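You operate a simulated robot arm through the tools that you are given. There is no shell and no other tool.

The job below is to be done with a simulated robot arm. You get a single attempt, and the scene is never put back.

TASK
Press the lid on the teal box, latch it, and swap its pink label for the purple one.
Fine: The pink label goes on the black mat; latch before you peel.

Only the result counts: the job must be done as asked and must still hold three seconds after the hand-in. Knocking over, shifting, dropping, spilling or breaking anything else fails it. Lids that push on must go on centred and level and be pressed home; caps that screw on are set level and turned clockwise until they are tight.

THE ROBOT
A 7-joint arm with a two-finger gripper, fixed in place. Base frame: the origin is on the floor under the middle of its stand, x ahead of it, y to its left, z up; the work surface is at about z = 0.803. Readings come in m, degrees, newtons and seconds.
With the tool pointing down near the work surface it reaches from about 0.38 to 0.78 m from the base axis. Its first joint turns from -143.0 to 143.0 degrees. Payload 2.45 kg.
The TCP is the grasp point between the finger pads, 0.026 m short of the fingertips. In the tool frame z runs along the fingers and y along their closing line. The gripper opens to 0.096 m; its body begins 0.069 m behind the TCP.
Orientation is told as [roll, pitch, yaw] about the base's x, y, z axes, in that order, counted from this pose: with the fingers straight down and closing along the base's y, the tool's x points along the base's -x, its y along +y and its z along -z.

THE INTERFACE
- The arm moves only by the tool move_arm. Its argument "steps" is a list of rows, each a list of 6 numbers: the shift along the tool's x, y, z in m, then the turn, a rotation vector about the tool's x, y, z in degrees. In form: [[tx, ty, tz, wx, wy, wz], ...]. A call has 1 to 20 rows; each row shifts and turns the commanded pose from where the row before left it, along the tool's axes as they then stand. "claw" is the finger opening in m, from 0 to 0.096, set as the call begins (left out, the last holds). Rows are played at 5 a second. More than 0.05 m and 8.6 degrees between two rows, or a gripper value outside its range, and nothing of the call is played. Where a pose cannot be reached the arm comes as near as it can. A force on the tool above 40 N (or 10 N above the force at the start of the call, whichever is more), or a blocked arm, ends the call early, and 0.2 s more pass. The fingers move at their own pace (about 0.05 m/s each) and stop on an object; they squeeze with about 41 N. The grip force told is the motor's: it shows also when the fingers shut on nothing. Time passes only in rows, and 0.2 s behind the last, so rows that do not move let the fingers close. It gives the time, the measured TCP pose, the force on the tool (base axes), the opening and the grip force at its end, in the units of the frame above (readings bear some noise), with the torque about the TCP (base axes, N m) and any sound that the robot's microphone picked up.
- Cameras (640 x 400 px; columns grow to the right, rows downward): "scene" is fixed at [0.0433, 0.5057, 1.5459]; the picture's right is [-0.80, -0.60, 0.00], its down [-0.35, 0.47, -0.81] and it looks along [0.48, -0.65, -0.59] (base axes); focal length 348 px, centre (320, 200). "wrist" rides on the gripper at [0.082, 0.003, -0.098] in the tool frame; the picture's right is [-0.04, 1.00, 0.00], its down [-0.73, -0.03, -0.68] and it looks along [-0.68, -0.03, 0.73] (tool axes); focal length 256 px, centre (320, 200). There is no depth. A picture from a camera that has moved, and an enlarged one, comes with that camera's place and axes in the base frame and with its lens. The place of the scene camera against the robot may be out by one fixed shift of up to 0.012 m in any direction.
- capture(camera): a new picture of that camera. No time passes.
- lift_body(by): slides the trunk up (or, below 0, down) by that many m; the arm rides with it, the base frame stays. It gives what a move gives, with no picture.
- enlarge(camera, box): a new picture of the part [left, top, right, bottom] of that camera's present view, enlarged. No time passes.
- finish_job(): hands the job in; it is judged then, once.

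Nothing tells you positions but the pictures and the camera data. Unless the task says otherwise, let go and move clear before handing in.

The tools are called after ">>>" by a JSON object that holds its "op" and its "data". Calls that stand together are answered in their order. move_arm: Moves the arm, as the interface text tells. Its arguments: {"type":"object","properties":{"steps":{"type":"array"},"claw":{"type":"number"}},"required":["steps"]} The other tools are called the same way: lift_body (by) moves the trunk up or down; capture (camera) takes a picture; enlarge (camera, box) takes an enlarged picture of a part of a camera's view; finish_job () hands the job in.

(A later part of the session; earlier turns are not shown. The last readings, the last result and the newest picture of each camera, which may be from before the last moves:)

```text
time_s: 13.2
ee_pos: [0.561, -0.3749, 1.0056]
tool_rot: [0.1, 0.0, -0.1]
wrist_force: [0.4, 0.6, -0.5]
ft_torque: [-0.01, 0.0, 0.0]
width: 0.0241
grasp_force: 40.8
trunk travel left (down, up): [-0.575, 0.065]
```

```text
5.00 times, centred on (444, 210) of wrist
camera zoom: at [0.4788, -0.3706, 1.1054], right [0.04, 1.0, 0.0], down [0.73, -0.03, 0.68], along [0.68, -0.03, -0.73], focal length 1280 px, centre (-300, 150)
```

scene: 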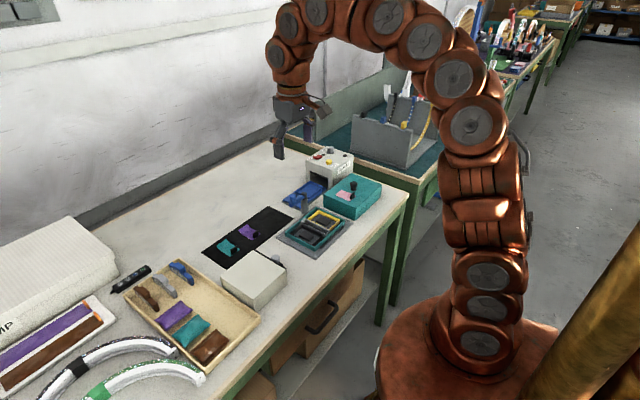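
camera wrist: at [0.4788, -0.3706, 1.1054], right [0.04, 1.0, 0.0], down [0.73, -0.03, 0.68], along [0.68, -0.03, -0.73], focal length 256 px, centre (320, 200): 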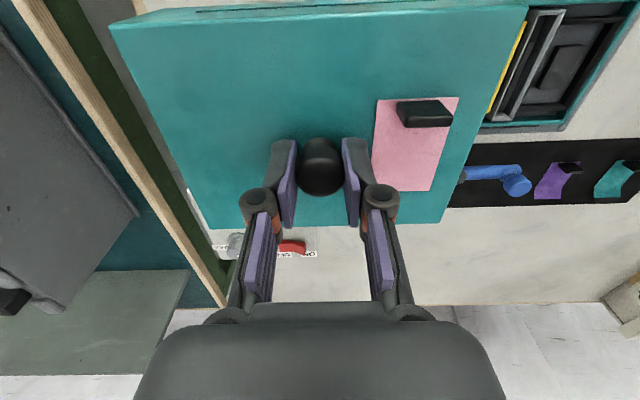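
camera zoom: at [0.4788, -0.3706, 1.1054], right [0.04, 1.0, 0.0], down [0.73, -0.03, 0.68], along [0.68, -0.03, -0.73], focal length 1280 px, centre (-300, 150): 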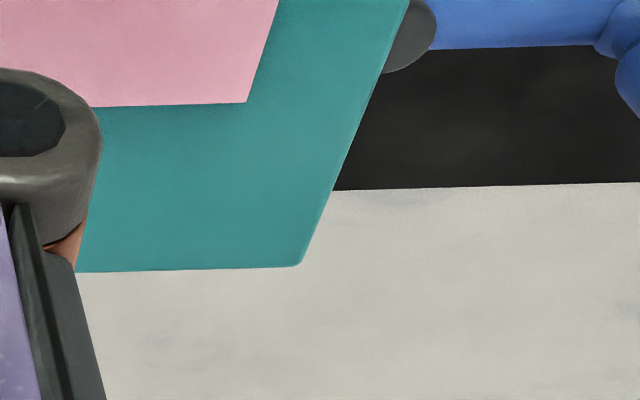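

The lid centre coincides with the TCP to within about 0.5 mm and yaw is about 0. I'll move over the tray and lower to about 1 cm above the rim.

>>> {"op": "move_arm", "data": {"steps": [[-0.0016, 0.034, 0, 0, 0, 0], [-0.0016, 0.034, 0, 0, 0, 0], [-0.0016, 0.034, 0, 0, 0, 0], [-0.0016, 0.034, 0, 0, 0, 0], [-0.0016, 0.034, 0, 0, 0, 0], [-0.0016, 0.0345, 0, 0, 0, 0], [0, 0, 0.03, 0, 0, 0], [0, 0, 0.03, 0, 0, 0], [0, 0, 0.025, 0, 0, 0], [0, 0, 0, 0, 0, 0], [0, 0, 0, 0, 0, 0]]}}

>>> {"op": "capture", "data": {"camera": "wrist"}}

>>> {"op": "enlarge", "data": {"camera": "scene", "box": [260, 160, 390, 260]}}

```text
time_s: 15.6
ee_pos: [0.5708, -0.1706, 0.92]
tool_rot: [0.0, 0.0, 0.0]
wrist_force: [1.1, -0.4, -0.8]
ft_torque: [-0.02, 0.0, 0.01]
width: 0.0241
grasp_force: 41.0
trunk travel left (down, up): [-0.575, 0.065]
```

```text
taken
camera wrist: at [0.4884, -0.1664, 1.0195], right [0.04, 1.0, 0.0], down [0.73, -0.03, 0.68], along [0.68, -0.03, -0.73], focal length 256 px, centre (320, 200)
```

wrist: 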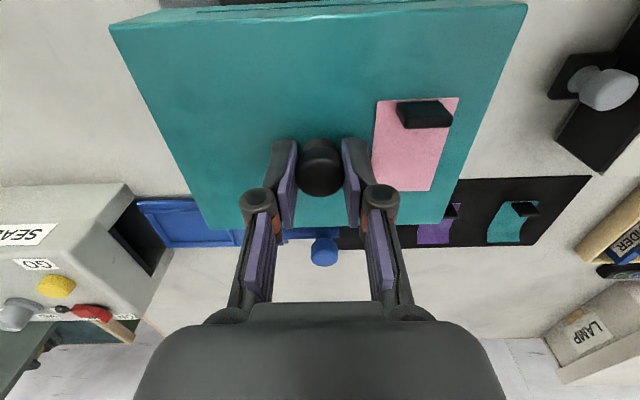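

```text
4.00 times, centred on (325, 210) of scene
camera zoom: at [0.0433, 0.5057, 1.5459], right [-0.8, -0.6, 0.0], down [-0.35, 0.47, -0.81], along [0.48, -0.65, -0.59], focal length 1391 px, centre (300, 160)
```

zoom: 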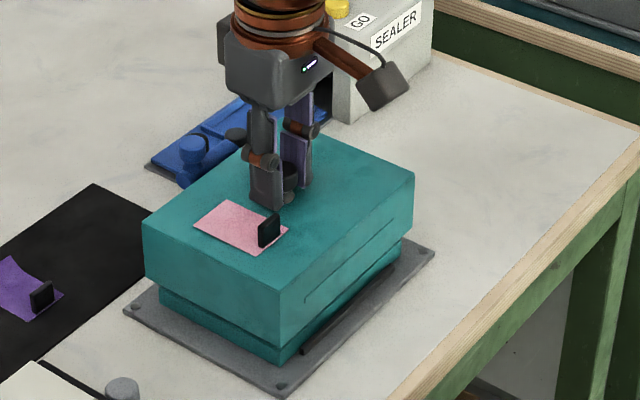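

>>> {"op": "enlarge", "data": {"camera": "scene", "box": [285, 215, 365, 265]}}

>>> {"op": "enlarge", "data": {"camera": "wrist", "box": [420, 0, 580, 100]}}

>>> {"op": "enlarge", "data": {"camera": "scene", "box": [270, 195, 350, 245]}}

```text
8.00 times, centred on (325, 240) of scene
camera zoom: at [0.0433, 0.5057, 1.5459], right [-0.8, -0.6, 0.0], down [-0.35, 0.47, -0.81], along [0.48, -0.65, -0.59], focal length 2782 px, centre (280, -120)
```

zoom: 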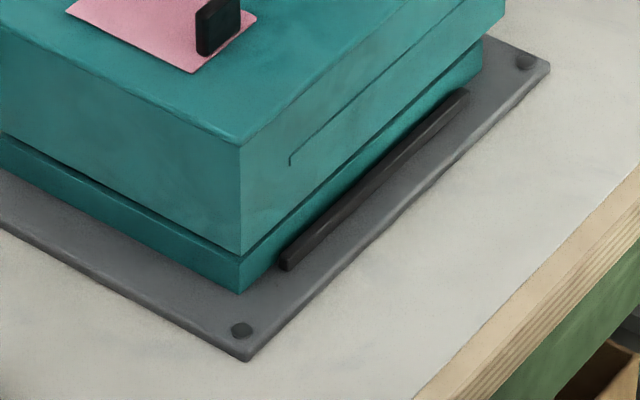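

```text
4.00 times, centred on (500, 50) of wrist
camera zoom: at [0.4884, -0.1664, 1.0195], right [0.04, 1.0, 0.0], down [0.73, -0.03, 0.68], along [0.68, -0.03, -0.73], focal length 1024 px, centre (-400, 800)
```

zoom: 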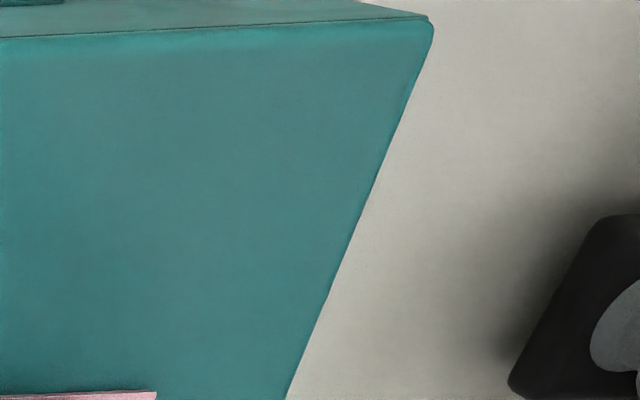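

```text
8.00 times, centred on (310, 220) of scene
camera zoom: at [0.0433, 0.5057, 1.5459], right [-0.8, -0.6, 0.0], down [-0.35, 0.47, -0.81], along [0.48, -0.65, -0.59], focal length 2782 px, centre (400, 40)
```

zoom: 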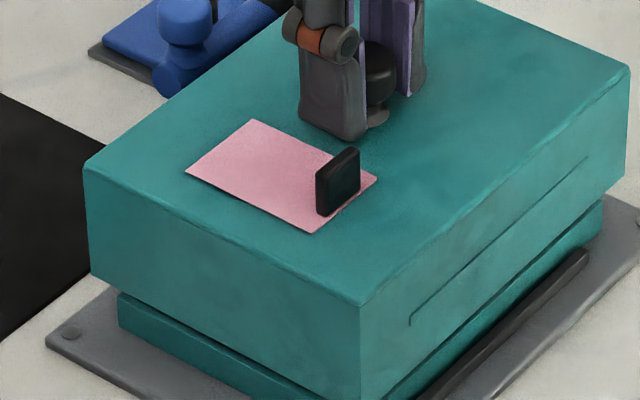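

>>> {"op": "enlarge", "data": {"camera": "scene", "box": [330, 200, 370, 225]}}

>>> {"op": "enlarge", "data": {"camera": "scene", "box": [295, 230, 335, 255]}}

>>> {"op": "enlarge", "data": {"camera": "scene", "box": [260, 215, 300, 240]}}

```text
16.00 times, centred on (350, 212) of scene
camera zoom: at [0.0433, 0.5057, 1.5459], right [-0.8, -0.6, 0.0], down [-0.35, 0.47, -0.81], along [0.48, -0.65, -0.59], focal length 5564 px, centre (-160, 0)
```

zoom: 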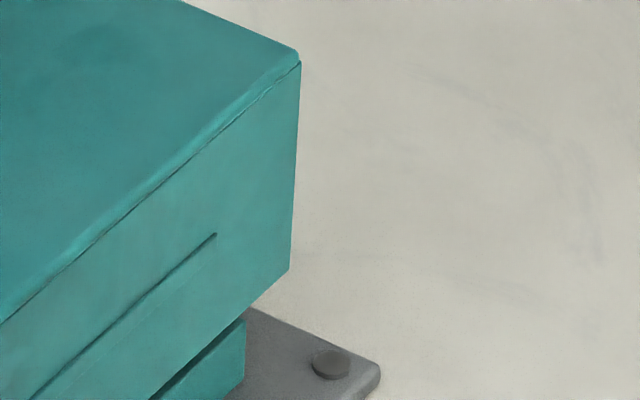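

```text
16.00 times, centred on (315, 242) of scene
camera zoom: at [0.0433, 0.5057, 1.5459], right [-0.8, -0.6, 0.0], down [-0.35, 0.47, -0.81], along [0.48, -0.65, -0.59], focal length 5564 px, centre (400, -480)
```

zoom: 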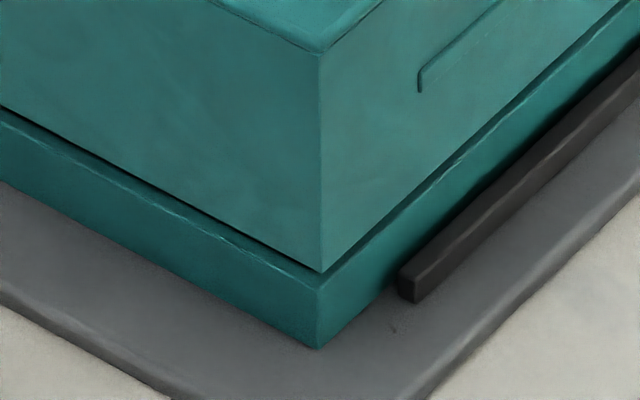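

```text
16.00 times, centred on (280, 228) of scene
camera zoom: at [0.0433, 0.5057, 1.5459], right [-0.8, -0.6, 0.0], down [-0.35, 0.47, -0.81], along [0.48, -0.65, -0.59], focal length 5564 px, centre (960, -240)
```

zoom: 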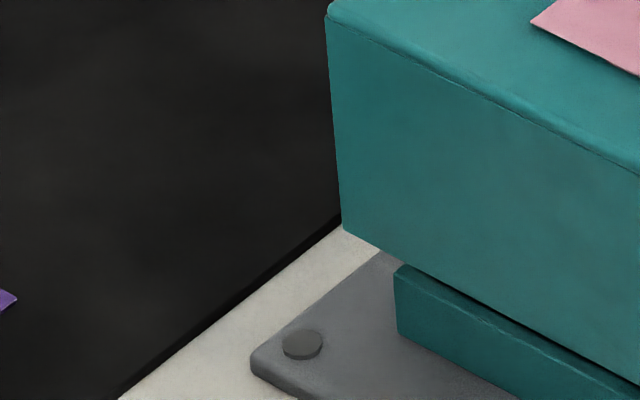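

The scene view confirms the lid overhangs the tray evenly, to within my measurement noise. I'll lower slowly while watching the force.

>>> {"op": "move_arm", "data": {"steps": [[0, 0, 0.004, 0, 0, 0], [0, 0, 0.003, 0, 0, 0], [0, 0, 0.003, 0, 0, 0], [0, 0, 0.002, 0, 0, 0], [0, 0, 0.002, 0, 0, 0], [0, 0, 0.002, 0, 0, 0], [0, 0, 0, 0, 0, 0]]}}

>>> {"op": "enlarge", "data": {"camera": "scene", "box": [260, 190, 372, 260]}}

```text
time_s: 17.2
ee_pos: [0.5709, -0.1693, 0.9049]
tool_rot: [0.0, 0.0, -0.1]
wrist_force: [0.3, -0.5, -0.7]
ft_torque: [-0.03, 0.01, 0.0]
width: 0.0243
grasp_force: 41.0
trunk travel left (down, up): [-0.575, 0.065]
```

```text
5.71 times, centred on (316, 225) of scene
camera zoom: at [0.0433, 0.5057, 1.5459], right [-0.8, -0.6, 0.0], down [-0.35, 0.47, -0.81], along [0.48, -0.65, -0.59], focal length 1987 px, centre (343, 57)
```

zoom: 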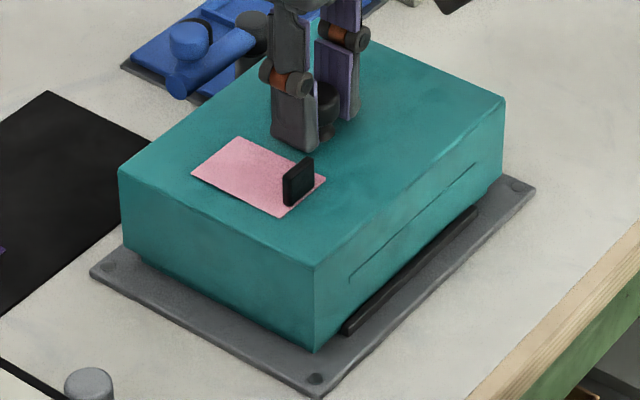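

No contact force yet, with the lid bottom at about rim height. Continuing down in small steps.

>>> {"op": "move_arm", "data": {"steps": [[0, 0, 0.0015, 0, 0, 0], [0, 0, 0.0015, 0, 0, 0], [0, 0, 0.0015, 0, 0, 0], [0, 0, 0, 0, 0, 0]]}}

>>> {"op": "enlarge", "data": {"camera": "scene", "box": [260, 190, 372, 260]}}

```text
time_s: 18.2
ee_pos: [0.5695, -0.1702, 0.901]
tool_rot: [0.0, 0.0, -0.1]
wrist_force: [-0.4, 0.8, -1.3]
ft_torque: [0.0, -0.03, -0.03]
width: 0.0242
grasp_force: 41.2
trunk travel left (down, up): [-0.575, 0.065]
```

```text
5.71 times, centred on (316, 225) of scene
camera zoom: at [0.0433, 0.5057, 1.5459], right [-0.8, -0.6, 0.0], down [-0.35, 0.47, -0.81], along [0.48, -0.65, -0.59], focal length 1987 px, centre (343, 57)
```

zoom: 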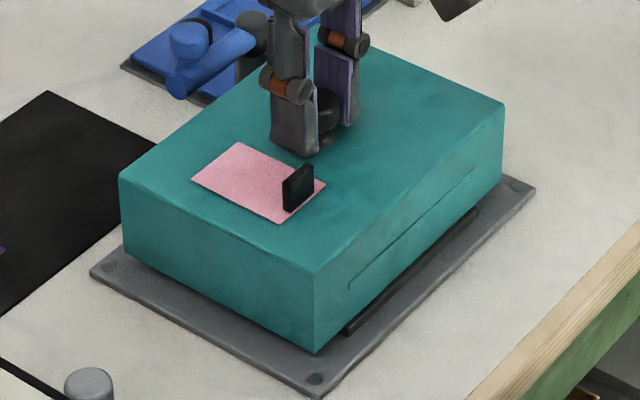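

>>> {"op": "move_arm", "data": {"steps": [[0, 0, 0.0015, 0, 0, 0], [0, 0, 0.0015, 0, 0, 0], [0, 0, 0.0015, 0, 0, 0], [0, 0, 0, 0, 0, 0]]}}

>>> {"op": "enlarge", "data": {"camera": "scene", "box": [260, 190, 372, 260]}}

```text
time_s: 19.2
ee_pos: [0.5702, -0.1701, 0.8964]
tool_rot: [0.0, 0.0, -0.1]
wrist_force: [-0.2, -0.2, -1.9]
ft_torque: [-0.05, -0.01, -0.01]
width: 0.0244
grasp_force: 41.0
trunk travel left (down, up): [-0.575, 0.065]
```

```text
5.71 times, centred on (316, 225) of scene
camera zoom: at [0.0433, 0.5057, 1.5459], right [-0.8, -0.6, 0.0], down [-0.35, 0.47, -0.81], along [0.48, -0.65, -0.59], focal length 1987 px, centre (343, 57)
```

zoom: 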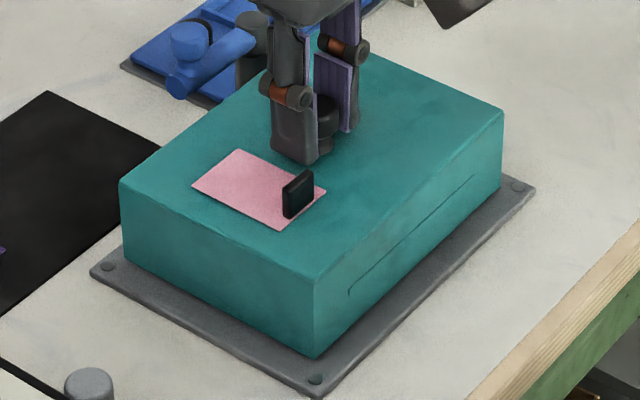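

>>> {"op": "move_arm", "data": {"steps": [[0, 0, 0.0015, 0, 0, 0], [0, 0, 0.0015, 0, 0, 0], [0, 0, 0.0015, 0, 0, 0], [0, 0, 0, 0, 0, 0]]}}

>>> {"op": "enlarge", "data": {"camera": "scene", "box": [260, 190, 372, 260]}}

```text
time_s: 20.2
ee_pos: [0.5709, -0.17, 0.8926]
tool_rot: [0.0, -0.1, -0.1]
wrist_force: [-0.4, 0.7, 19.9]
ft_torque: [0.03, 0.04, 0.01]
width: 0.0242
grasp_force: 41.1
trunk travel left (down, up): [-0.575, 0.065]
```

```text
5.71 times, centred on (316, 225) of scene
camera zoom: at [0.0433, 0.5057, 1.5459], right [-0.8, -0.6, 0.0], down [-0.35, 0.47, -0.81], along [0.48, -0.65, -0.59], focal length 1987 px, centre (343, 57)
```

zoom: 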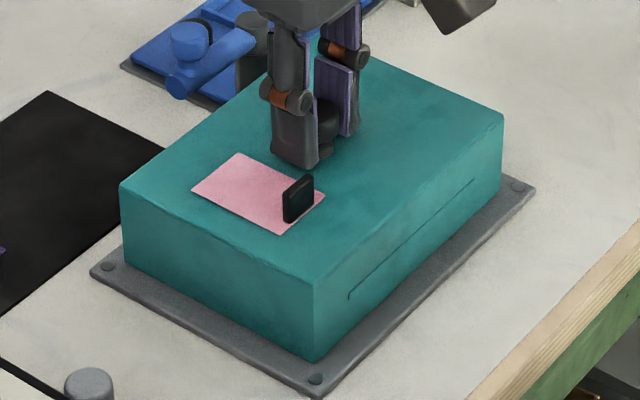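

Contact now reads about 20 N. Pressing further in small steps to seat the lid.

>>> {"op": "move_arm", "data": {"steps": [[0, 0, 0.001, 0, 0, 0], [0, 0, 0.001, 0, 0, 0], [0, 0, 0.001, 0, 0, 0], [0, 0, 0, 0, 0, 0]]}}

>>> {"op": "enlarge", "data": {"camera": "scene", "box": [260, 190, 372, 260]}}

```text
time_s: 21.2
ee_pos: [0.57, -0.1691, 0.8897]
tool_rot: [0.0, -0.2, -0.1]
wrist_force: [3.2, -1.0, 33.2]
ft_torque: [0.0, -0.16, -0.01]
width: 0.0244
grasp_force: 40.9
trunk travel left (down, up): [-0.575, 0.065]
```

```text
5.71 times, centred on (316, 225) of scene
camera zoom: at [0.0433, 0.5057, 1.5459], right [-0.8, -0.6, 0.0], down [-0.35, 0.47, -0.81], along [0.48, -0.65, -0.59], focal length 1987 px, centre (343, 57)
```

zoom: 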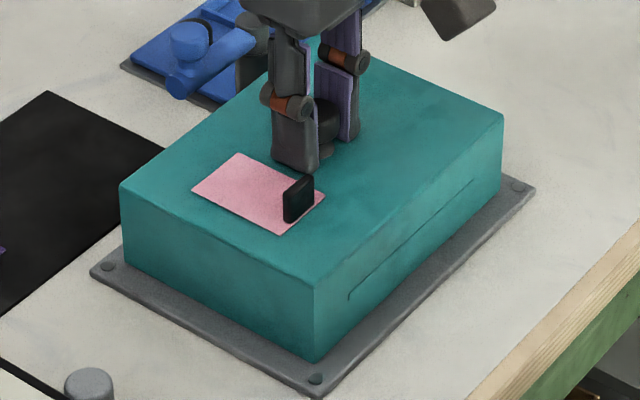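

>>> {"op": "enlarge", "data": {"camera": "scene", "box": [295, 230, 335, 255]}}

>>> {"op": "enlarge", "data": {"camera": "scene", "box": [330, 200, 370, 225]}}

>>> {"op": "enlarge", "data": {"camera": "scene", "box": [260, 215, 300, 240]}}

```text
16.00 times, centred on (315, 242) of scene
camera zoom: at [0.0433, 0.5057, 1.5459], right [-0.8, -0.6, 0.0], down [-0.35, 0.47, -0.81], along [0.48, -0.65, -0.59], focal length 5564 px, centre (400, -480)
```

zoom: 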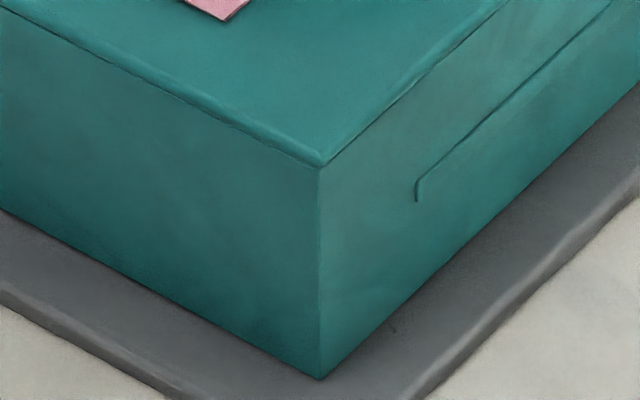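

```text
16.00 times, centred on (350, 212) of scene
camera zoom: at [0.0433, 0.5057, 1.5459], right [-0.8, -0.6, 0.0], down [-0.35, 0.47, -0.81], along [0.48, -0.65, -0.59], focal length 5564 px, centre (-160, 0)
```

zoom: 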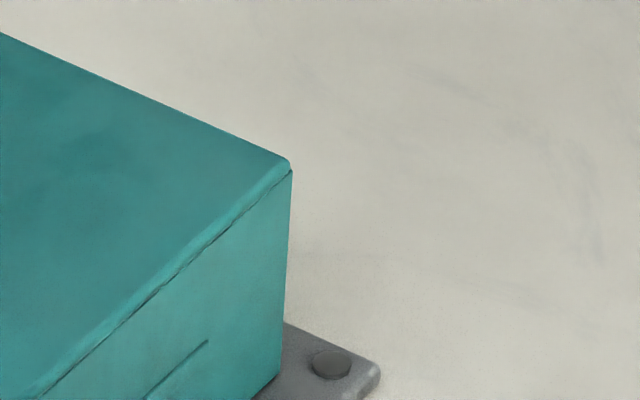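

```text
16.00 times, centred on (280, 228) of scene
camera zoom: at [0.0433, 0.5057, 1.5459], right [-0.8, -0.6, 0.0], down [-0.35, 0.47, -0.81], along [0.48, -0.65, -0.59], focal length 5564 px, centre (960, -240)
```

zoom: 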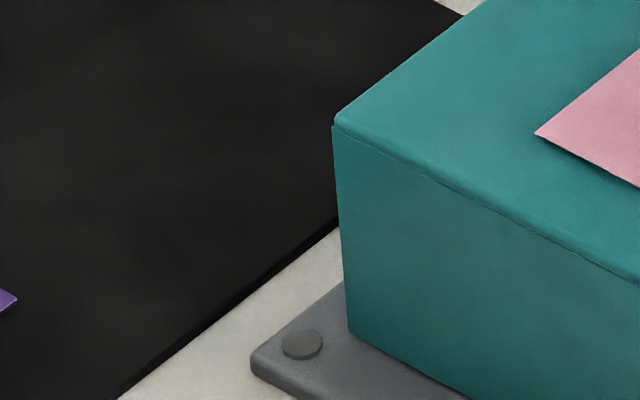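

The lid's bottom edge is flush on the plate and the fingers have begun sliding on the knob, so it appears seated. I'll ease off the force, open slightly, rise, and then press the knob top with closed fingers to make sure it's home.

>>> {"op": "move_arm", "data": {"steps": [[0, 0, -0.001, 0, 0, 0], [0, 0, 0, 0, 0, 0]]}}

>>> {"op": "move_arm", "data": {"steps": [[0, 0, 0, 0, 0, 0], [0, 0, 0, 0, 0, 0]], "claw": 0.04}}

>>> {"op": "move_arm", "data": {"steps": [[0, 0, -0.01, 0, 0, 0], [0, 0, -0.02, 0, 0, 0], [0, 0, -0.02, 0, 0, 0], [0, 0, 0, 0, 0, 0]]}}

>>> {"op": "capture", "data": {"camera": "wrist"}}

>>> {"op": "enlarge", "data": {"camera": "scene", "box": [260, 190, 372, 260]}}

```text
time_s: 21.8
ee_pos: [0.5707, -0.169, 0.8884]
tool_rot: [0.0, -0.2, -0.2]
wrist_force: [7.1, -2.5, 20.8]
ft_torque: [-0.13, -0.34, 0.02]
width: 0.024
grasp_force: 40.6
trunk travel left (down, up): [-0.575, 0.065]
```

```text
time_s: 22.4
ee_pos: [0.571, -0.1692, 0.8894]
tool_rot: [0.0, 0.2, -0.2]
wrist_force: [-0.8, 0.2, 1.9]
ft_torque: [-0.02, 0.04, 0.01]
width: 0.0393
grasp_force: 0.0
trunk travel left (down, up): [-0.575, 0.065]
```

```text
time_s: 23.4
ee_pos: [0.5701, -0.1698, 0.9394]
tool_rot: [-0.1, 0.0, 0.1]
wrist_force: [-0.7, 0.3, 0.9]
ft_torque: [0.03, 0.0, -0.03]
width: 0.0405
grasp_force: 0.0
trunk travel left (down, up): [-0.575, 0.065]
```

```text
taken
camera wrist: at [0.4876, -0.1656, 1.0386], right [0.04, 1.0, 0.0], down [0.73, -0.03, 0.68], along [0.68, -0.03, -0.73], focal length 256 px, centre (320, 200)
```

wrist: 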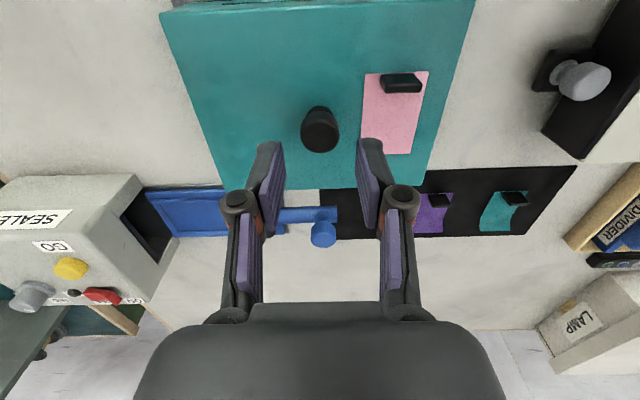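

```text
5.71 times, centred on (316, 225) of scene
camera zoom: at [0.0433, 0.5057, 1.5459], right [-0.8, -0.6, 0.0], down [-0.35, 0.47, -0.81], along [0.48, -0.65, -0.59], focal length 1987 px, centre (343, 57)
```

zoom: 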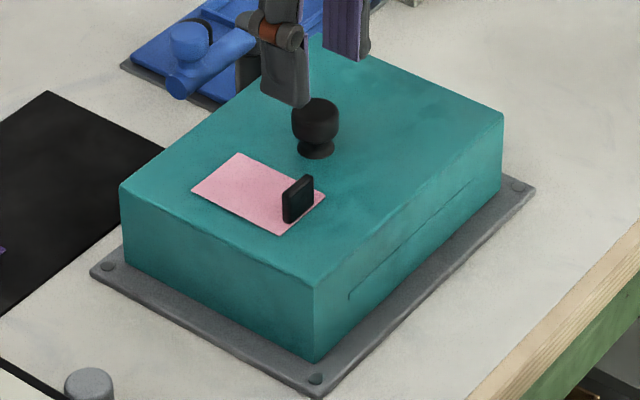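

The lid looks flush and level. I'll close the fingers and press the knob top firmly to confirm it is home.

>>> {"op": "move_arm", "data": {"steps": [[0, 0, 0, 0, 0, 0], [0, 0, 0, 0, 0, 0], [0, 0, 0.01, 0, 0, 0], [0, 0, 0.008, 0, 0, 0], [0, 0, 0, 0, 0, 0]], "claw": 0.0}}

>>> {"op": "move_arm", "data": {"steps": [[0, 0, 0.002, 0, 0, 0], [0, 0, 0.002, 0, 0, 0], [0, 0, 0.002, 0, 0, 0], [0, 0, 0.001, 0, 0, 0], [0, 0, 0.001, 0, 0, 0], [0, 0, 0.001, 0, 0, 0], [0, 0, 0.001, 0, 0, 0], [0, 0, 0.001, 0, 0, 0], [0, 0, 0.001, 0, 0, 0]]}}

>>> {"op": "enlarge", "data": {"camera": "scene", "box": [260, 190, 372, 260]}}

```text
time_s: 24.6
ee_pos: [0.5706, -0.1706, 0.922]
tool_rot: [0.0, 0.0, -0.1]
wrist_force: [-1.0, 0.1, 0.1]
ft_torque: [0.04, 0.0, -0.01]
width: 0.0002
grasp_force: 28.8
trunk travel left (down, up): [-0.575, 0.065]
```

```text
time_s: 26.5
ee_pos: [0.5709, -0.1712, 0.9128]
tool_rot: [0.0, -0.3, 0.0]
wrist_force: [-5.9, -1.2, 24.9]
ft_torque: [0.01, 0.41, 0.0]
width: 0.0063
grasp_force: 28.8
trunk travel left (down, up): [-0.575, 0.065]
stopped in row 9: the force on the tool passed its limit at 42 N (the readings are from after the stop); the commanded pose is now the measured one
```

```text
5.71 times, centred on (316, 225) of scene
camera zoom: at [0.0433, 0.5057, 1.5459], right [-0.8, -0.6, 0.0], down [-0.35, 0.47, -0.81], along [0.48, -0.65, -0.59], focal length 1987 px, centre (343, 57)
```

zoom: 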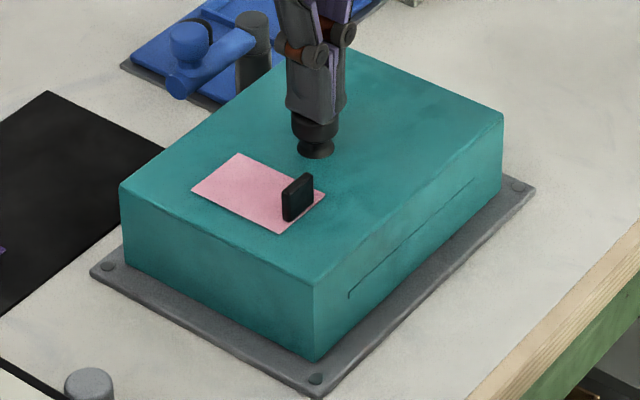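

The lid held firm under 42 N with no further travel, so it's home. Now for the latch: I'll back off and take two zoomed views to locate the swing arm and its knob precisely.

>>> {"op": "move_arm", "data": {"steps": [[0, 0, -0.02, 0, 0, 0], [0.01, 0, -0.03, 0, 0, 0], [0.02, 0, -0.03, 0, 0, 0], [0.02, -0.01, -0.01, 0, 0, 0], [0, 0, 0, 0, 0, 0]]}}

>>> {"op": "capture", "data": {"camera": "wrist"}}

>>> {"op": "enlarge", "data": {"camera": "wrist", "box": [250, 130, 378, 210]}}

```text
time_s: 27.7
ee_pos: [0.5202, -0.1788, 1.003]
tool_rot: [-0.1, -0.2, -0.1]
wrist_force: [0.3, 0.6, 0.3]
ft_torque: [-0.04, -0.02, -0.03]
width: 0.0002
grasp_force: 28.6
trunk travel left (down, up): [-0.575, 0.065]
```

```text
taken
camera wrist: at [0.4379, -0.1763, 1.1018], right [0.04, 1.0, 0.0], down [0.73, -0.03, 0.68], along [0.68, -0.03, -0.73], focal length 256 px, centre (320, 200)
```

wrist: 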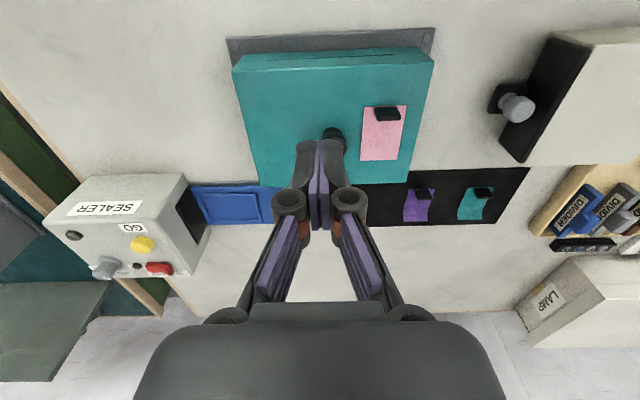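

```text
5.00 times, centred on (314, 170) of wrist
camera zoom: at [0.4379, -0.1763, 1.1018], right [0.04, 1.0, 0.0], down [0.73, -0.03, 0.68], along [0.68, -0.03, -0.73], focal length 1280 px, centre (350, 350)
```

zoom: 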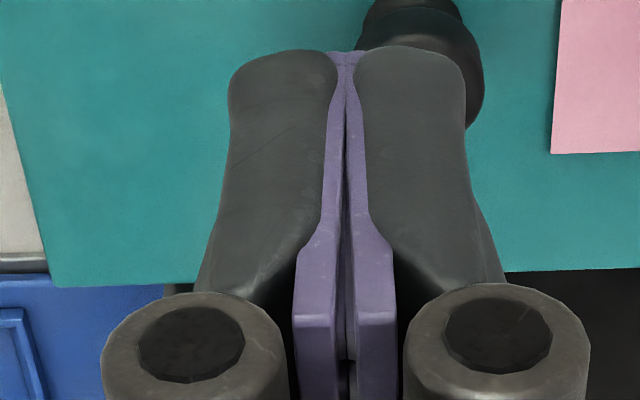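

>>> {"op": "move_arm", "data": {"steps": [[0, -0.01, 0, 0, 0, 0], [0, 0, 0, 0, 0, 0], [0, 0, 0, 0, 0, 0], [0, 0, 0, 0, 0, 0], [0, 0, 0, 0, 0, 0]], "claw": 0.096}}

>>> {"op": "enlarge", "data": {"camera": "wrist", "box": [260, 150, 388, 230]}}

>>> {"op": "enlarge", "data": {"camera": "wrist", "box": [200, 20, 456, 180]}}

```text
time_s: 28.9
ee_pos: [0.5201, -0.1902, 1.0006]
tool_rot: [-0.1, -0.2, -0.2]
wrist_force: [0.6, 1.0, 1.4]
ft_torque: [0.0, -0.03, 0.01]
width: 0.0963
grasp_force: 0.0
trunk travel left (down, up): [-0.575, 0.065]
```

```text
5.00 times, centred on (324, 190) of wrist
camera zoom: at [0.4384, -0.1863, 1.1012], right [0.04, 1.0, 0.0], down [0.73, -0.03, 0.68], along [0.68, -0.03, -0.73], focal length 1280 px, centre (300, 250)
```

zoom: 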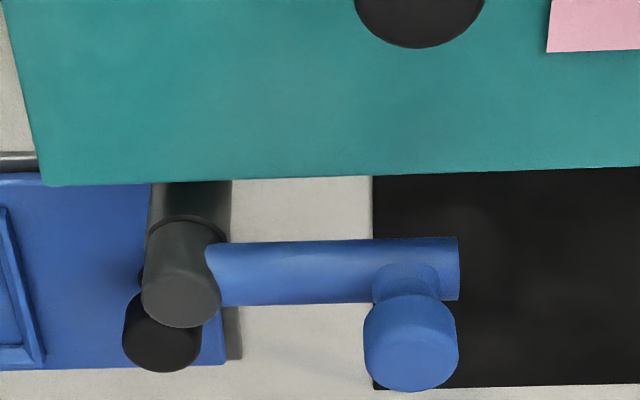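

```text
2.50 times, centred on (328, 100) of wrist
camera zoom: at [0.4384, -0.1863, 1.1012], right [0.04, 1.0, 0.0], down [0.73, -0.03, 0.68], along [0.68, -0.03, -0.73], focal length 640 px, centre (300, 450)
```

zoom: 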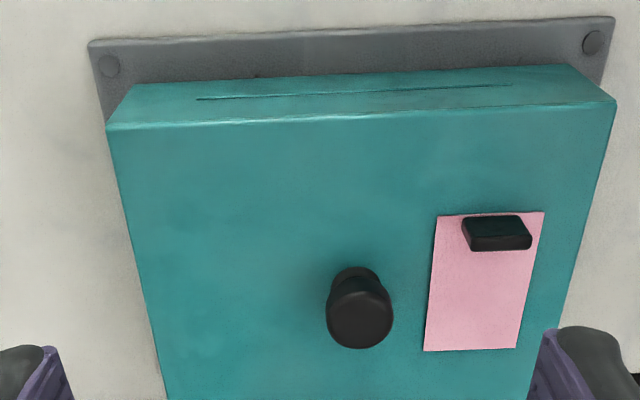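

>>> {"op": "move_arm", "data": {"steps": [[-0.04, 0, 0, 0, 0.25, 0], [-0.04, 0, 0, 0, 0, 0], [0, 0, 0, 0, 0, 0]]}}

>>> {"op": "enlarge", "data": {"camera": "wrist", "box": [240, 80, 400, 180]}}

>>> {"op": "capture", "data": {"camera": "wrist"}}

```text
time_s: 29.7
ee_pos: [0.6007, -0.1902, 1.0028]
tool_rot: [0.0, 0.0, 0.0]
wrist_force: [-0.7, 0.3, 0.4]
ft_torque: [-0.01, -0.02, 0.02]
width: 0.0959
grasp_force: 0.2
trunk travel left (down, up): [-0.575, 0.065]
```

```text
4.00 times, centred on (320, 130) of wrist
camera zoom: at [0.5195, -0.1857, 1.1016], right [0.04, 1.0, 0.0], down [0.73, -0.03, 0.68], along [0.68, -0.03, -0.73], focal length 1024 px, centre (320, 480)
```

zoom: 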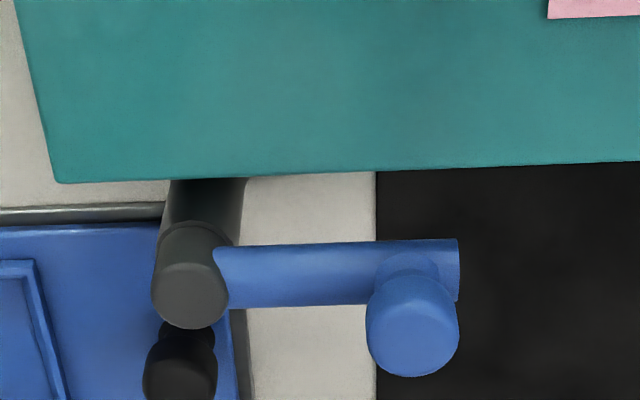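

```text
taken
camera wrist: at [0.5195, -0.1857, 1.1016], right [0.04, 1.0, 0.0], down [0.73, -0.03, 0.68], along [0.68, -0.03, -0.73], focal length 256 px, centre (320, 200)
```

wrist: 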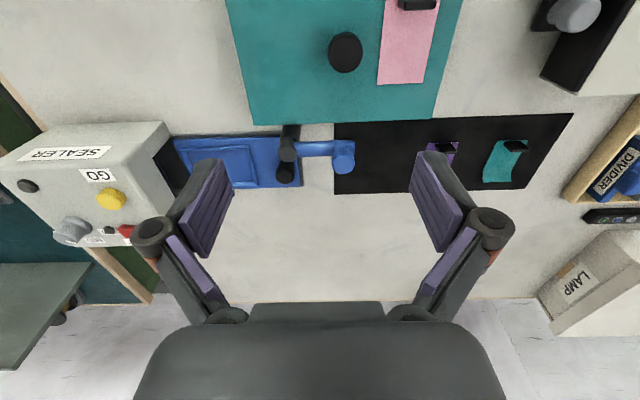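

The latch post axis is at (0.663, -0.225). Its blue knob is at (0.663, -0.169), radius about 56 mm, with its top at z≈0.899. I'll come over the knob with a narrow opening and check before gripping it to swing the arm over the lid.

>>> {"op": "move_arm", "data": {"steps": [[-0.0209, 0.0069, 0, 0, 0, 0], [-0.0209, 0.0069, 0, 0, 0, 0], [-0.0209, 0.0069, 0.01, 0, 0, 0], [0, 0, 0.03, 0, 0, 0], [0, 0, 0.02, 0, 0, 0], [0, 0, 0, 0, 0, 0]], "claw": 0.044}}

>>> {"op": "capture", "data": {"camera": "wrist"}}

>>> {"op": "enlarge", "data": {"camera": "scene", "box": [260, 140, 340, 200]}}

```text
time_s: 31.1
ee_pos: [0.6654, -0.1689, 0.9419]
tool_rot: [-0.1, 0.0, -0.2]
wrist_force: [0.8, -0.6, 0.1]
ft_torque: [0.0, -0.01, 0.01]
width: 0.0441
grasp_force: 0.1
trunk travel left (down, up): [-0.575, 0.065]
```

```text
taken
camera wrist: at [0.5827, -0.1653, 1.041], right [0.04, 1.0, 0.0], down [0.73, -0.03, 0.68], along [0.68, -0.03, -0.73], focal length 256 px, centre (320, 200)
```

wrist: 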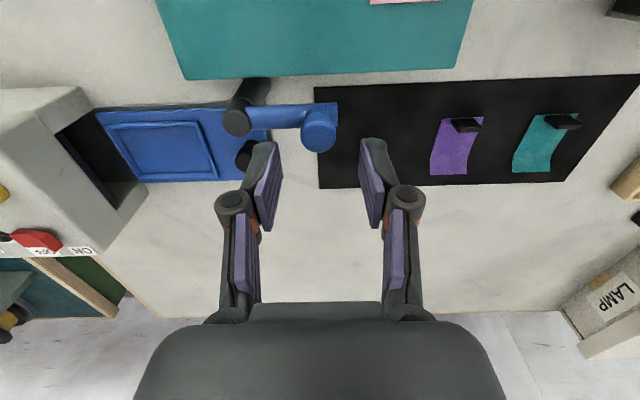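

```text
6.67 times, centred on (300, 170) of scene
camera zoom: at [0.0433, 0.5057, 1.5459], right [-0.8, -0.6, 0.0], down [-0.35, 0.47, -0.81], along [0.48, -0.65, -0.59], focal length 2318 px, centre (453, 400)
```

zoom: 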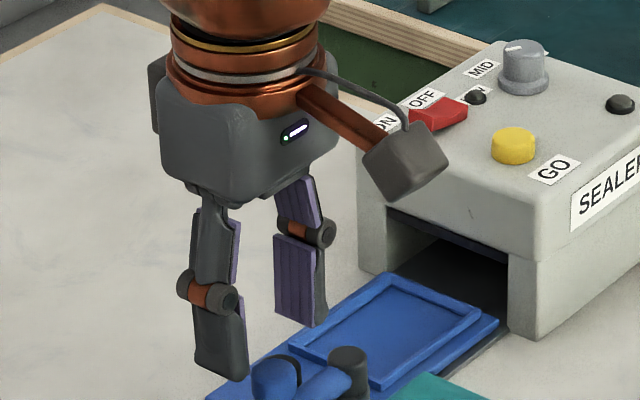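

>>> {"op": "enlarge", "data": {"camera": "wrist", "box": [220, 70, 380, 170]}}

```text
4.00 times, centred on (300, 120) of wrist
camera zoom: at [0.5827, -0.1653, 1.041], right [0.04, 1.0, 0.0], down [0.73, -0.03, 0.68], along [0.68, -0.03, -0.73], focal length 1024 px, centre (400, 520)
```

zoom: 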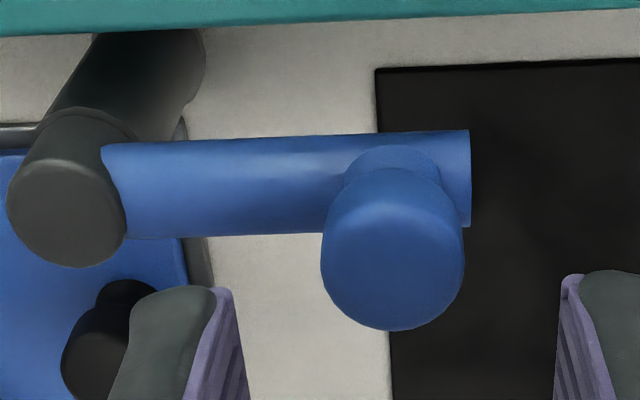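

The knob is centred between the fingers at (0.662, -0.170). Descending and gripping it.

>>> {"op": "move_arm", "data": {"steps": [[0.001, -0.001, 0.015, 0, 0, 0], [0, 0, 0.012, 0, 0, 0], [0, 0, 0.01, 0, 0, 0], [0, 0, 0, 0, 0, 0]]}}

>>> {"op": "move_arm", "data": {"steps": [[0, 0, 0, 0, 0, 0], [0, 0, 0, 0, 0, 0], [0, 0, 0, 0, 0, 0]], "claw": 0.0}}

>>> {"op": "capture", "data": {"camera": "wrist"}}

>>> {"op": "enlarge", "data": {"camera": "scene", "box": [260, 150, 340, 210]}}

```text
time_s: 32.1
ee_pos: [0.6633, -0.1706, 0.9039]
tool_rot: [-0.1, 0.0, -0.1]
wrist_force: [0.3, 0.0, -0.2]
ft_torque: [0.02, -0.02, 0.0]
width: 0.0439
grasp_force: 0.0
trunk travel left (down, up): [-0.575, 0.065]
```

```text
time_s: 32.9
ee_pos: [0.6641, -0.1688, 0.905]
tool_rot: [0.0, 0.0, -0.2]
wrist_force: [-0.3, 1.8, -0.9]
ft_torque: [0.02, 0.02, -0.02]
width: 0.0211
grasp_force: 42.6
trunk travel left (down, up): [-0.575, 0.065]
```

```text
taken
camera wrist: at [0.5812, -0.1663, 1.0042], right [0.04, 1.0, 0.0], down [0.73, -0.03, 0.68], along [0.68, -0.03, -0.73], focal length 256 px, centre (320, 200)
```

wrist: 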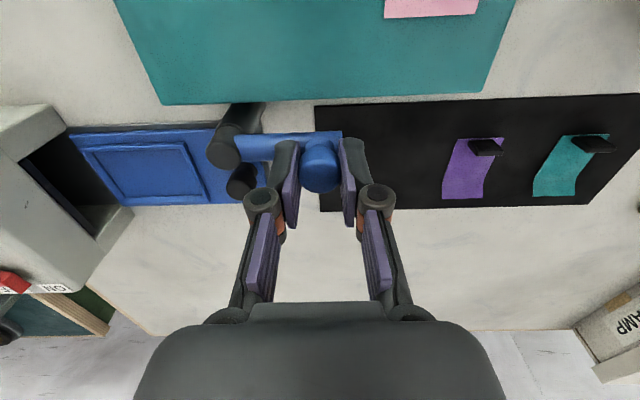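

```text
6.67 times, centred on (300, 180) of scene
camera zoom: at [0.0433, 0.5057, 1.5459], right [-0.8, -0.6, 0.0], down [-0.35, 0.47, -0.81], along [0.48, -0.65, -0.59], focal length 2318 px, centre (453, 333)
```

zoom: 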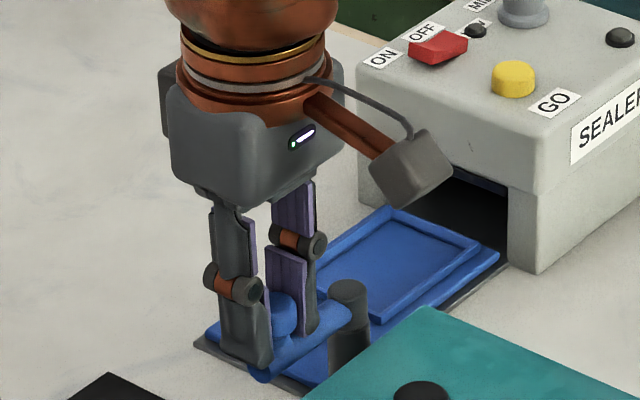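

The knob is gripped. I'll swing the latch arm counter-clockwise (from +y toward -x over the lid) about the post, starting with 18° to check resistance.

>>> {"op": "move_arm", "data": {"steps": [[0.00585, -0.0003, 0, 0, 0, -6], [0.00585, -0.0003, 0, 0, 0, -6], [0.00585, -0.0003, 0, 0, 0, -6], [0, 0, 0, 0, 0, 0]]}}

>>> {"op": "enlarge", "data": {"camera": "scene", "box": [260, 150, 360, 220]}}

>>> {"op": "capture", "data": {"camera": "wrist"}}

```text
time_s: 33.9
ee_pos: [0.6454, -0.1719, 0.9052]
tool_rot: [0.1, 0.1, 18.1]
wrist_force: [1.6, 12.0, -6.5]
ft_torque: [0.26, -0.2, 0.25]
width: 0.0205
grasp_force: 45.2
trunk travel left (down, up): [-0.575, 0.065]
```

```text
5.71 times, centred on (310, 185) of scene
camera zoom: at [0.0433, 0.5057, 1.5459], right [-0.8, -0.6, 0.0], down [-0.35, 0.47, -0.81], along [0.48, -0.65, -0.59], focal length 1987 px, centre (377, 286)
```

zoom: 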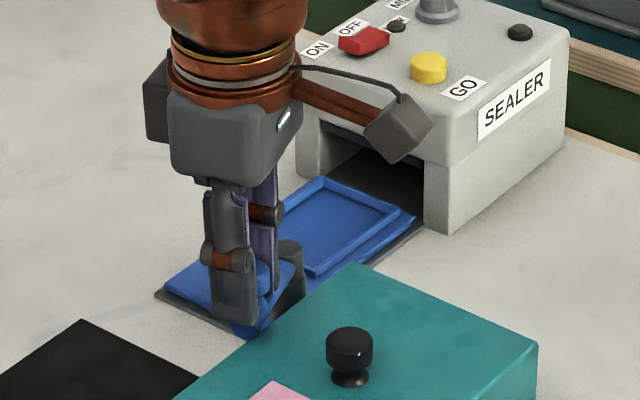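

```text
taken
camera wrist: at [0.5669, -0.1937, 1.0043], right [-0.27, 0.96, 0.0], down [0.71, 0.2, 0.68], along [0.65, 0.18, -0.74], focal length 256 px, centre (320, 200)
```

wrist: 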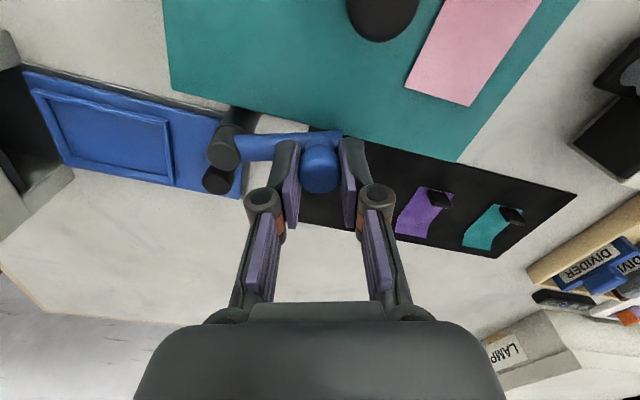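

The arm is swinging with the gripper. I see about 12 N outward and 6 N downward load, so I'll relieve it slightly and continue.

>>> {"op": "move_arm", "data": {"steps": [[0, 0.0006, 0.0003, 0, 0, 0], [0, 0, 0, 0, 0, 0]]}}

```text
time_s: 34.5
ee_pos: [0.6452, -0.1711, 0.9046]
tool_rot: [-0.1, 0.0, 17.9]
wrist_force: [1.3, 11.8, -1.9]
ft_torque: [0.13, 0.09, 0.22]
width: 0.0205
grasp_force: 44.8
trunk travel left (down, up): [-0.575, 0.065]
```

>>> {"op": "move_arm", "data": {"steps": [[0.00585, 0.0002, 0, 0, 0, -6], [0.00585, 0.0002, 0, 0, 0, -6], [0, 0, 0, 0, 0, 0]]}}

>>> {"op": "capture", "data": {"camera": "wrist"}}

```text
time_s: 35.3
ee_pos: [0.6334, -0.1772, 0.9047]
tool_rot: [-0.1, -0.1, 30.0]
wrist_force: [-0.7, 8.8, 3.3]
ft_torque: [0.1, 0.01, 0.16]
width: 0.0208
grasp_force: 44.8
trunk travel left (down, up): [-0.575, 0.065]
```

```text
taken
camera wrist: at [0.5613, -0.2139, 1.0042], right [-0.46, 0.89, 0.0], down [0.65, 0.34, 0.68], along [0.6, 0.31, -0.73], focal length 256 px, centre (320, 200)
```

wrist: 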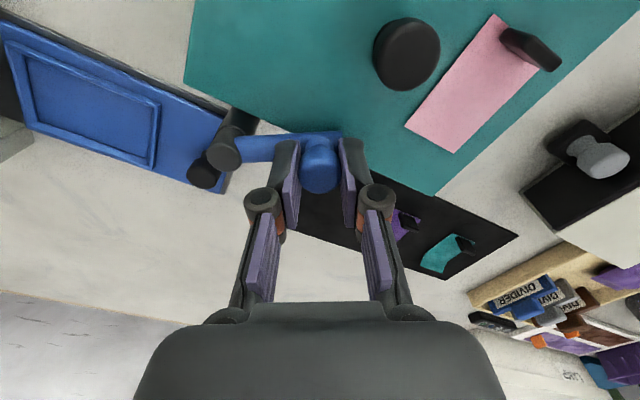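

>>> {"op": "move_arm", "data": {"steps": [[0.0062, 0.0004, 0, 0, 0, -6], [0.0062, 0.0002, 0, 0, 0, -6], [0.0062, 0.0, 0, 0, 0, -6], [0, 0, 0, 0, 0, 0]]}}

>>> {"op": "enlarge", "data": {"camera": "scene", "box": [260, 150, 360, 220]}}

```text
time_s: 36.3
ee_pos: [0.6195, -0.1883, 0.9046]
tool_rot: [-0.2, 0.0, 48.0]
wrist_force: [12.8, -3.8, 7.1]
ft_torque: [0.12, -0.3, 0.27]
width: 0.0208
grasp_force: 45.3
trunk travel left (down, up): [-0.575, 0.065]
```

```text
5.71 times, centred on (310, 185) of scene
camera zoom: at [0.0433, 0.5057, 1.5459], right [-0.8, -0.6, 0.0], down [-0.35, 0.47, -0.81], along [0.48, -0.65, -0.59], focal length 1987 px, centre (377, 286)
```

zoom: 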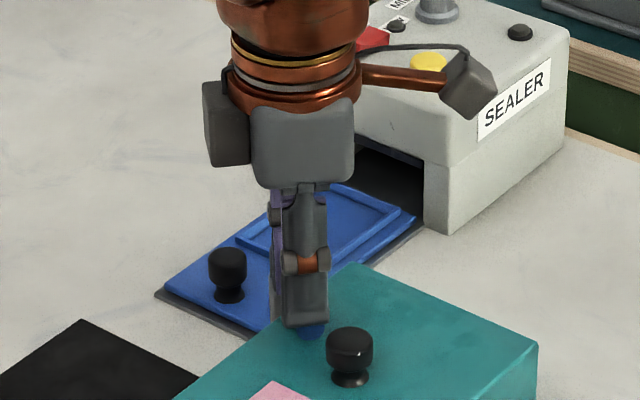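

>>> {"op": "move_arm", "data": {"steps": [[0, -0.0003, -0.0003, 0, 0, 0], [0.00588, -0.00048, 0, 0, 0, -6], [0.00588, -0.00048, 0, 0, 0, -6], [0, 0, 0, 0, 0, 0]]}}

>>> {"op": "capture", "data": {"camera": "wrist"}}

```text
time_s: 37.3
ee_pos: [0.6124, -0.1985, 0.9048]
tool_rot: [0.0, 0.1, 60.0]
wrist_force: [11.8, -6.9, 4.3]
ft_torque: [0.16, -0.28, -0.05]
width: 0.0209
grasp_force: 45.3
trunk travel left (down, up): [-0.575, 0.065]
```

```text
taken
camera wrist: at [0.5685, -0.2658, 1.0042], right [-0.85, 0.53, 0.0], down [0.39, 0.62, 0.68], along [0.36, 0.57, -0.73], focal length 256 px, centre (320, 200)
```

wrist: 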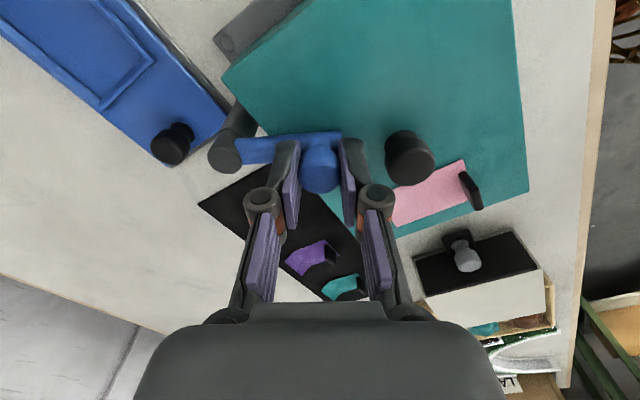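

>>> {"op": "move_arm", "data": {"steps": [[0, -0.0006, -0.0002, 0, 0, 0], [0.00585, -0.0005, 0, 0, 0, -6], [0.00585, -0.0005, 0, 0, 0, -6], [0.00585, -0.0005, 0, 0, 0, -6], [0, 0, 0, 0, 0, 0]]}}

>>> {"op": "capture", "data": {"camera": "wrist"}}

>>> {"op": "enlarge", "data": {"camera": "scene", "box": [260, 150, 360, 220]}}

```text
time_s: 38.5
ee_pos: [0.6064, -0.2141, 0.9045]
tool_rot: [0.1, 0.0, 78.1]
wrist_force: [-3.1, 1.6, 1.8]
ft_torque: [0.31, -0.02, 0.06]
width: 0.0209
grasp_force: 45.1
trunk travel left (down, up): [-0.575, 0.065]
```

```text
taken
camera wrist: at [0.5859, -0.2921, 1.0041], right [-0.97, 0.25, 0.0], down [0.18, 0.71, 0.68], along [0.17, 0.66, -0.73], focal length 256 px, centre (320, 200)
```

wrist: 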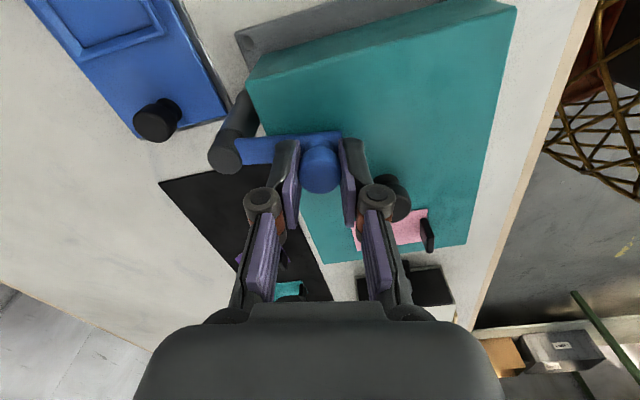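

```text
5.71 times, centred on (310, 185) of scene
camera zoom: at [0.0433, 0.5057, 1.5459], right [-0.8, -0.6, 0.0], down [-0.35, 0.47, -0.81], along [0.48, -0.65, -0.59], focal length 1987 px, centre (377, 286)
```

zoom: 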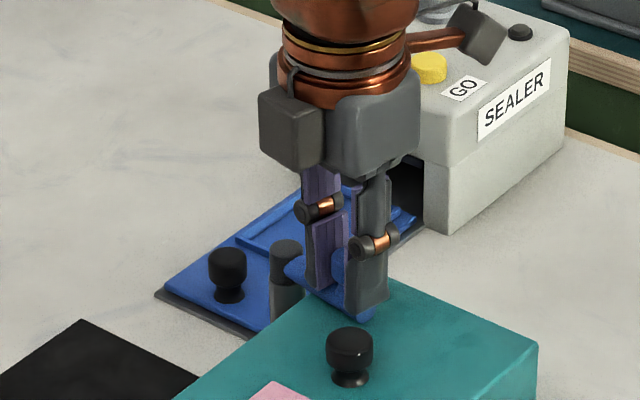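

>>> {"op": "move_arm", "data": {"steps": [[0.0059, -0.0003, 0, 0, 0, -6], [0.0059, -0.0003, 0, 0, 0, -6], [0, 0, 0, 0, 0, 0]]}}

>>> {"op": "capture", "data": {"camera": "wrist"}}

>>> {"op": "enlarge", "data": {"camera": "scene", "box": [260, 150, 360, 220]}}

```text
time_s: 39.3
ee_pos: [0.6055, -0.2218, 0.9042]
tool_rot: [0.1, -0.1, 90.0]
wrist_force: [-7.1, 32.4, -3.7]
ft_torque: [1.11, 0.09, 0.08]
width: 0.0206
grasp_force: 44.8
trunk travel left (down, up): [-0.575, 0.065]
```

```text
taken
camera wrist: at [0.6018, -0.3033, 1.004], right [-1.0, 0.04, 0.0], down [0.03, 0.73, 0.68], along [0.02, 0.68, -0.73], focal length 256 px, centre (320, 200)
```

wrist: 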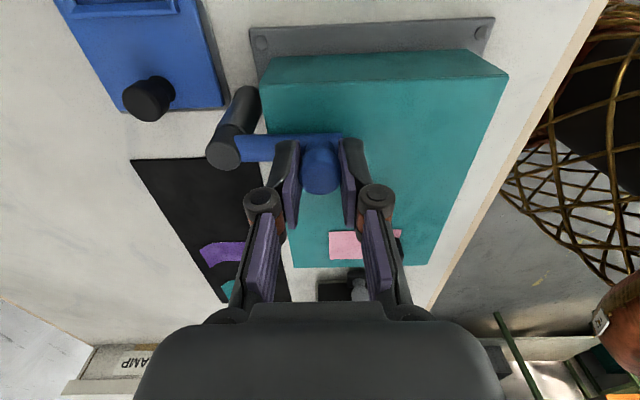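

```text
5.71 times, centred on (310, 185) of scene
camera zoom: at [0.0433, 0.5057, 1.5459], right [-0.8, -0.6, 0.0], down [-0.35, 0.47, -0.81], along [0.48, -0.65, -0.59], focal length 1987 px, centre (377, 286)
```

zoom: 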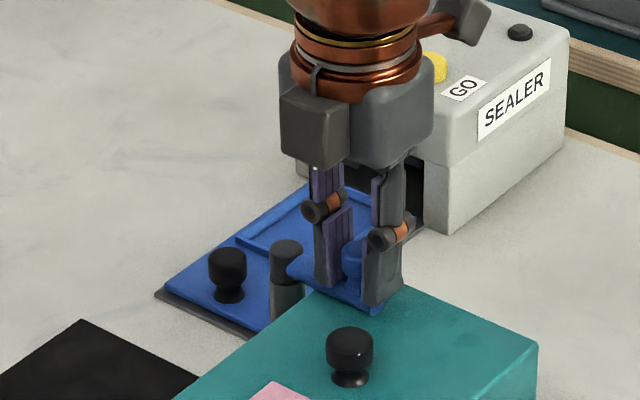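

The arm now points along -x over the lid and there's a firm stop (32 N) at about 90°. I'll release the knob, rise, and check that it stays.

>>> {"op": "move_arm", "data": {"steps": [[-0.001, 0, 0, 0, 0, 0], [0, 0, 0, 0, 0, 0], [0, 0, 0, 0, 0, 0]], "claw": 0.038}}

>>> {"op": "move_arm", "data": {"steps": [[0, 0, -0.01, 0, 0, 0], [0, 0, -0.02, 0, 0, 0], [0, 0, -0.03, 0, 0, 0], [0, 0, -0.03, 0, 0, 0], [0, 0, 0, 0, 0, 0]]}}

>>> {"op": "capture", "data": {"camera": "wrist"}}

>>> {"op": "enlarge", "data": {"camera": "scene", "box": [260, 150, 372, 240]}}

```text
time_s: 40.1
ee_pos: [0.6048, -0.2257, 0.9057]
tool_rot: [0.0, 0.2, 89.9]
wrist_force: [-0.9, -0.3, -0.8]
ft_torque: [0.01, 0.0, -0.01]
width: 0.038
grasp_force: 0.0
trunk travel left (down, up): [-0.575, 0.065]
```

```text
time_s: 41.3
ee_pos: [0.6054, -0.2239, 0.9945]
tool_rot: [0.0, 0.1, 89.9]
wrist_force: [-0.1, -0.4, -0.6]
ft_torque: [0.0, -0.03, 0.01]
width: 0.0382
grasp_force: 0.0
trunk travel left (down, up): [-0.575, 0.065]
```

```text
taken
camera wrist: at [0.6019, -0.3051, 1.0942], right [-1.0, 0.04, 0.0], down [0.03, 0.73, 0.68], along [0.03, 0.68, -0.73], focal length 256 px, centre (320, 200)
```

wrist: 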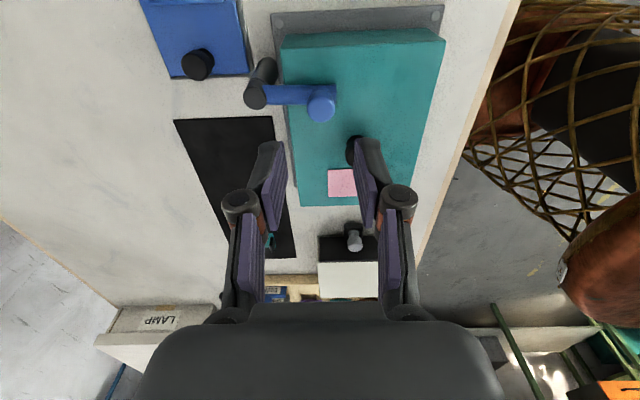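

```text
4.44 times, centred on (316, 195) of scene
camera zoom: at [0.0433, 0.5057, 1.5459], right [-0.8, -0.6, 0.0], down [-0.35, 0.47, -0.81], along [0.48, -0.65, -0.59], focal length 1546 px, centre (338, 222)
```

zoom: 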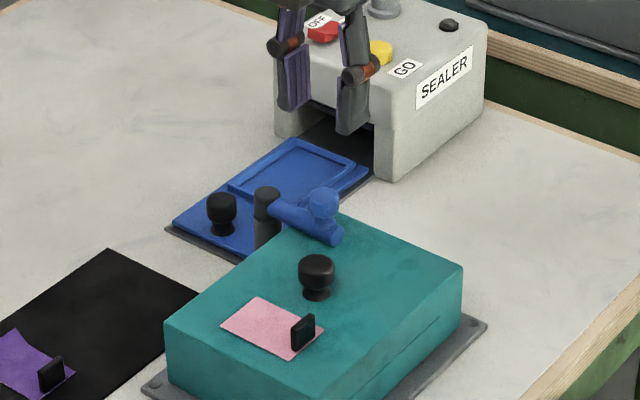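

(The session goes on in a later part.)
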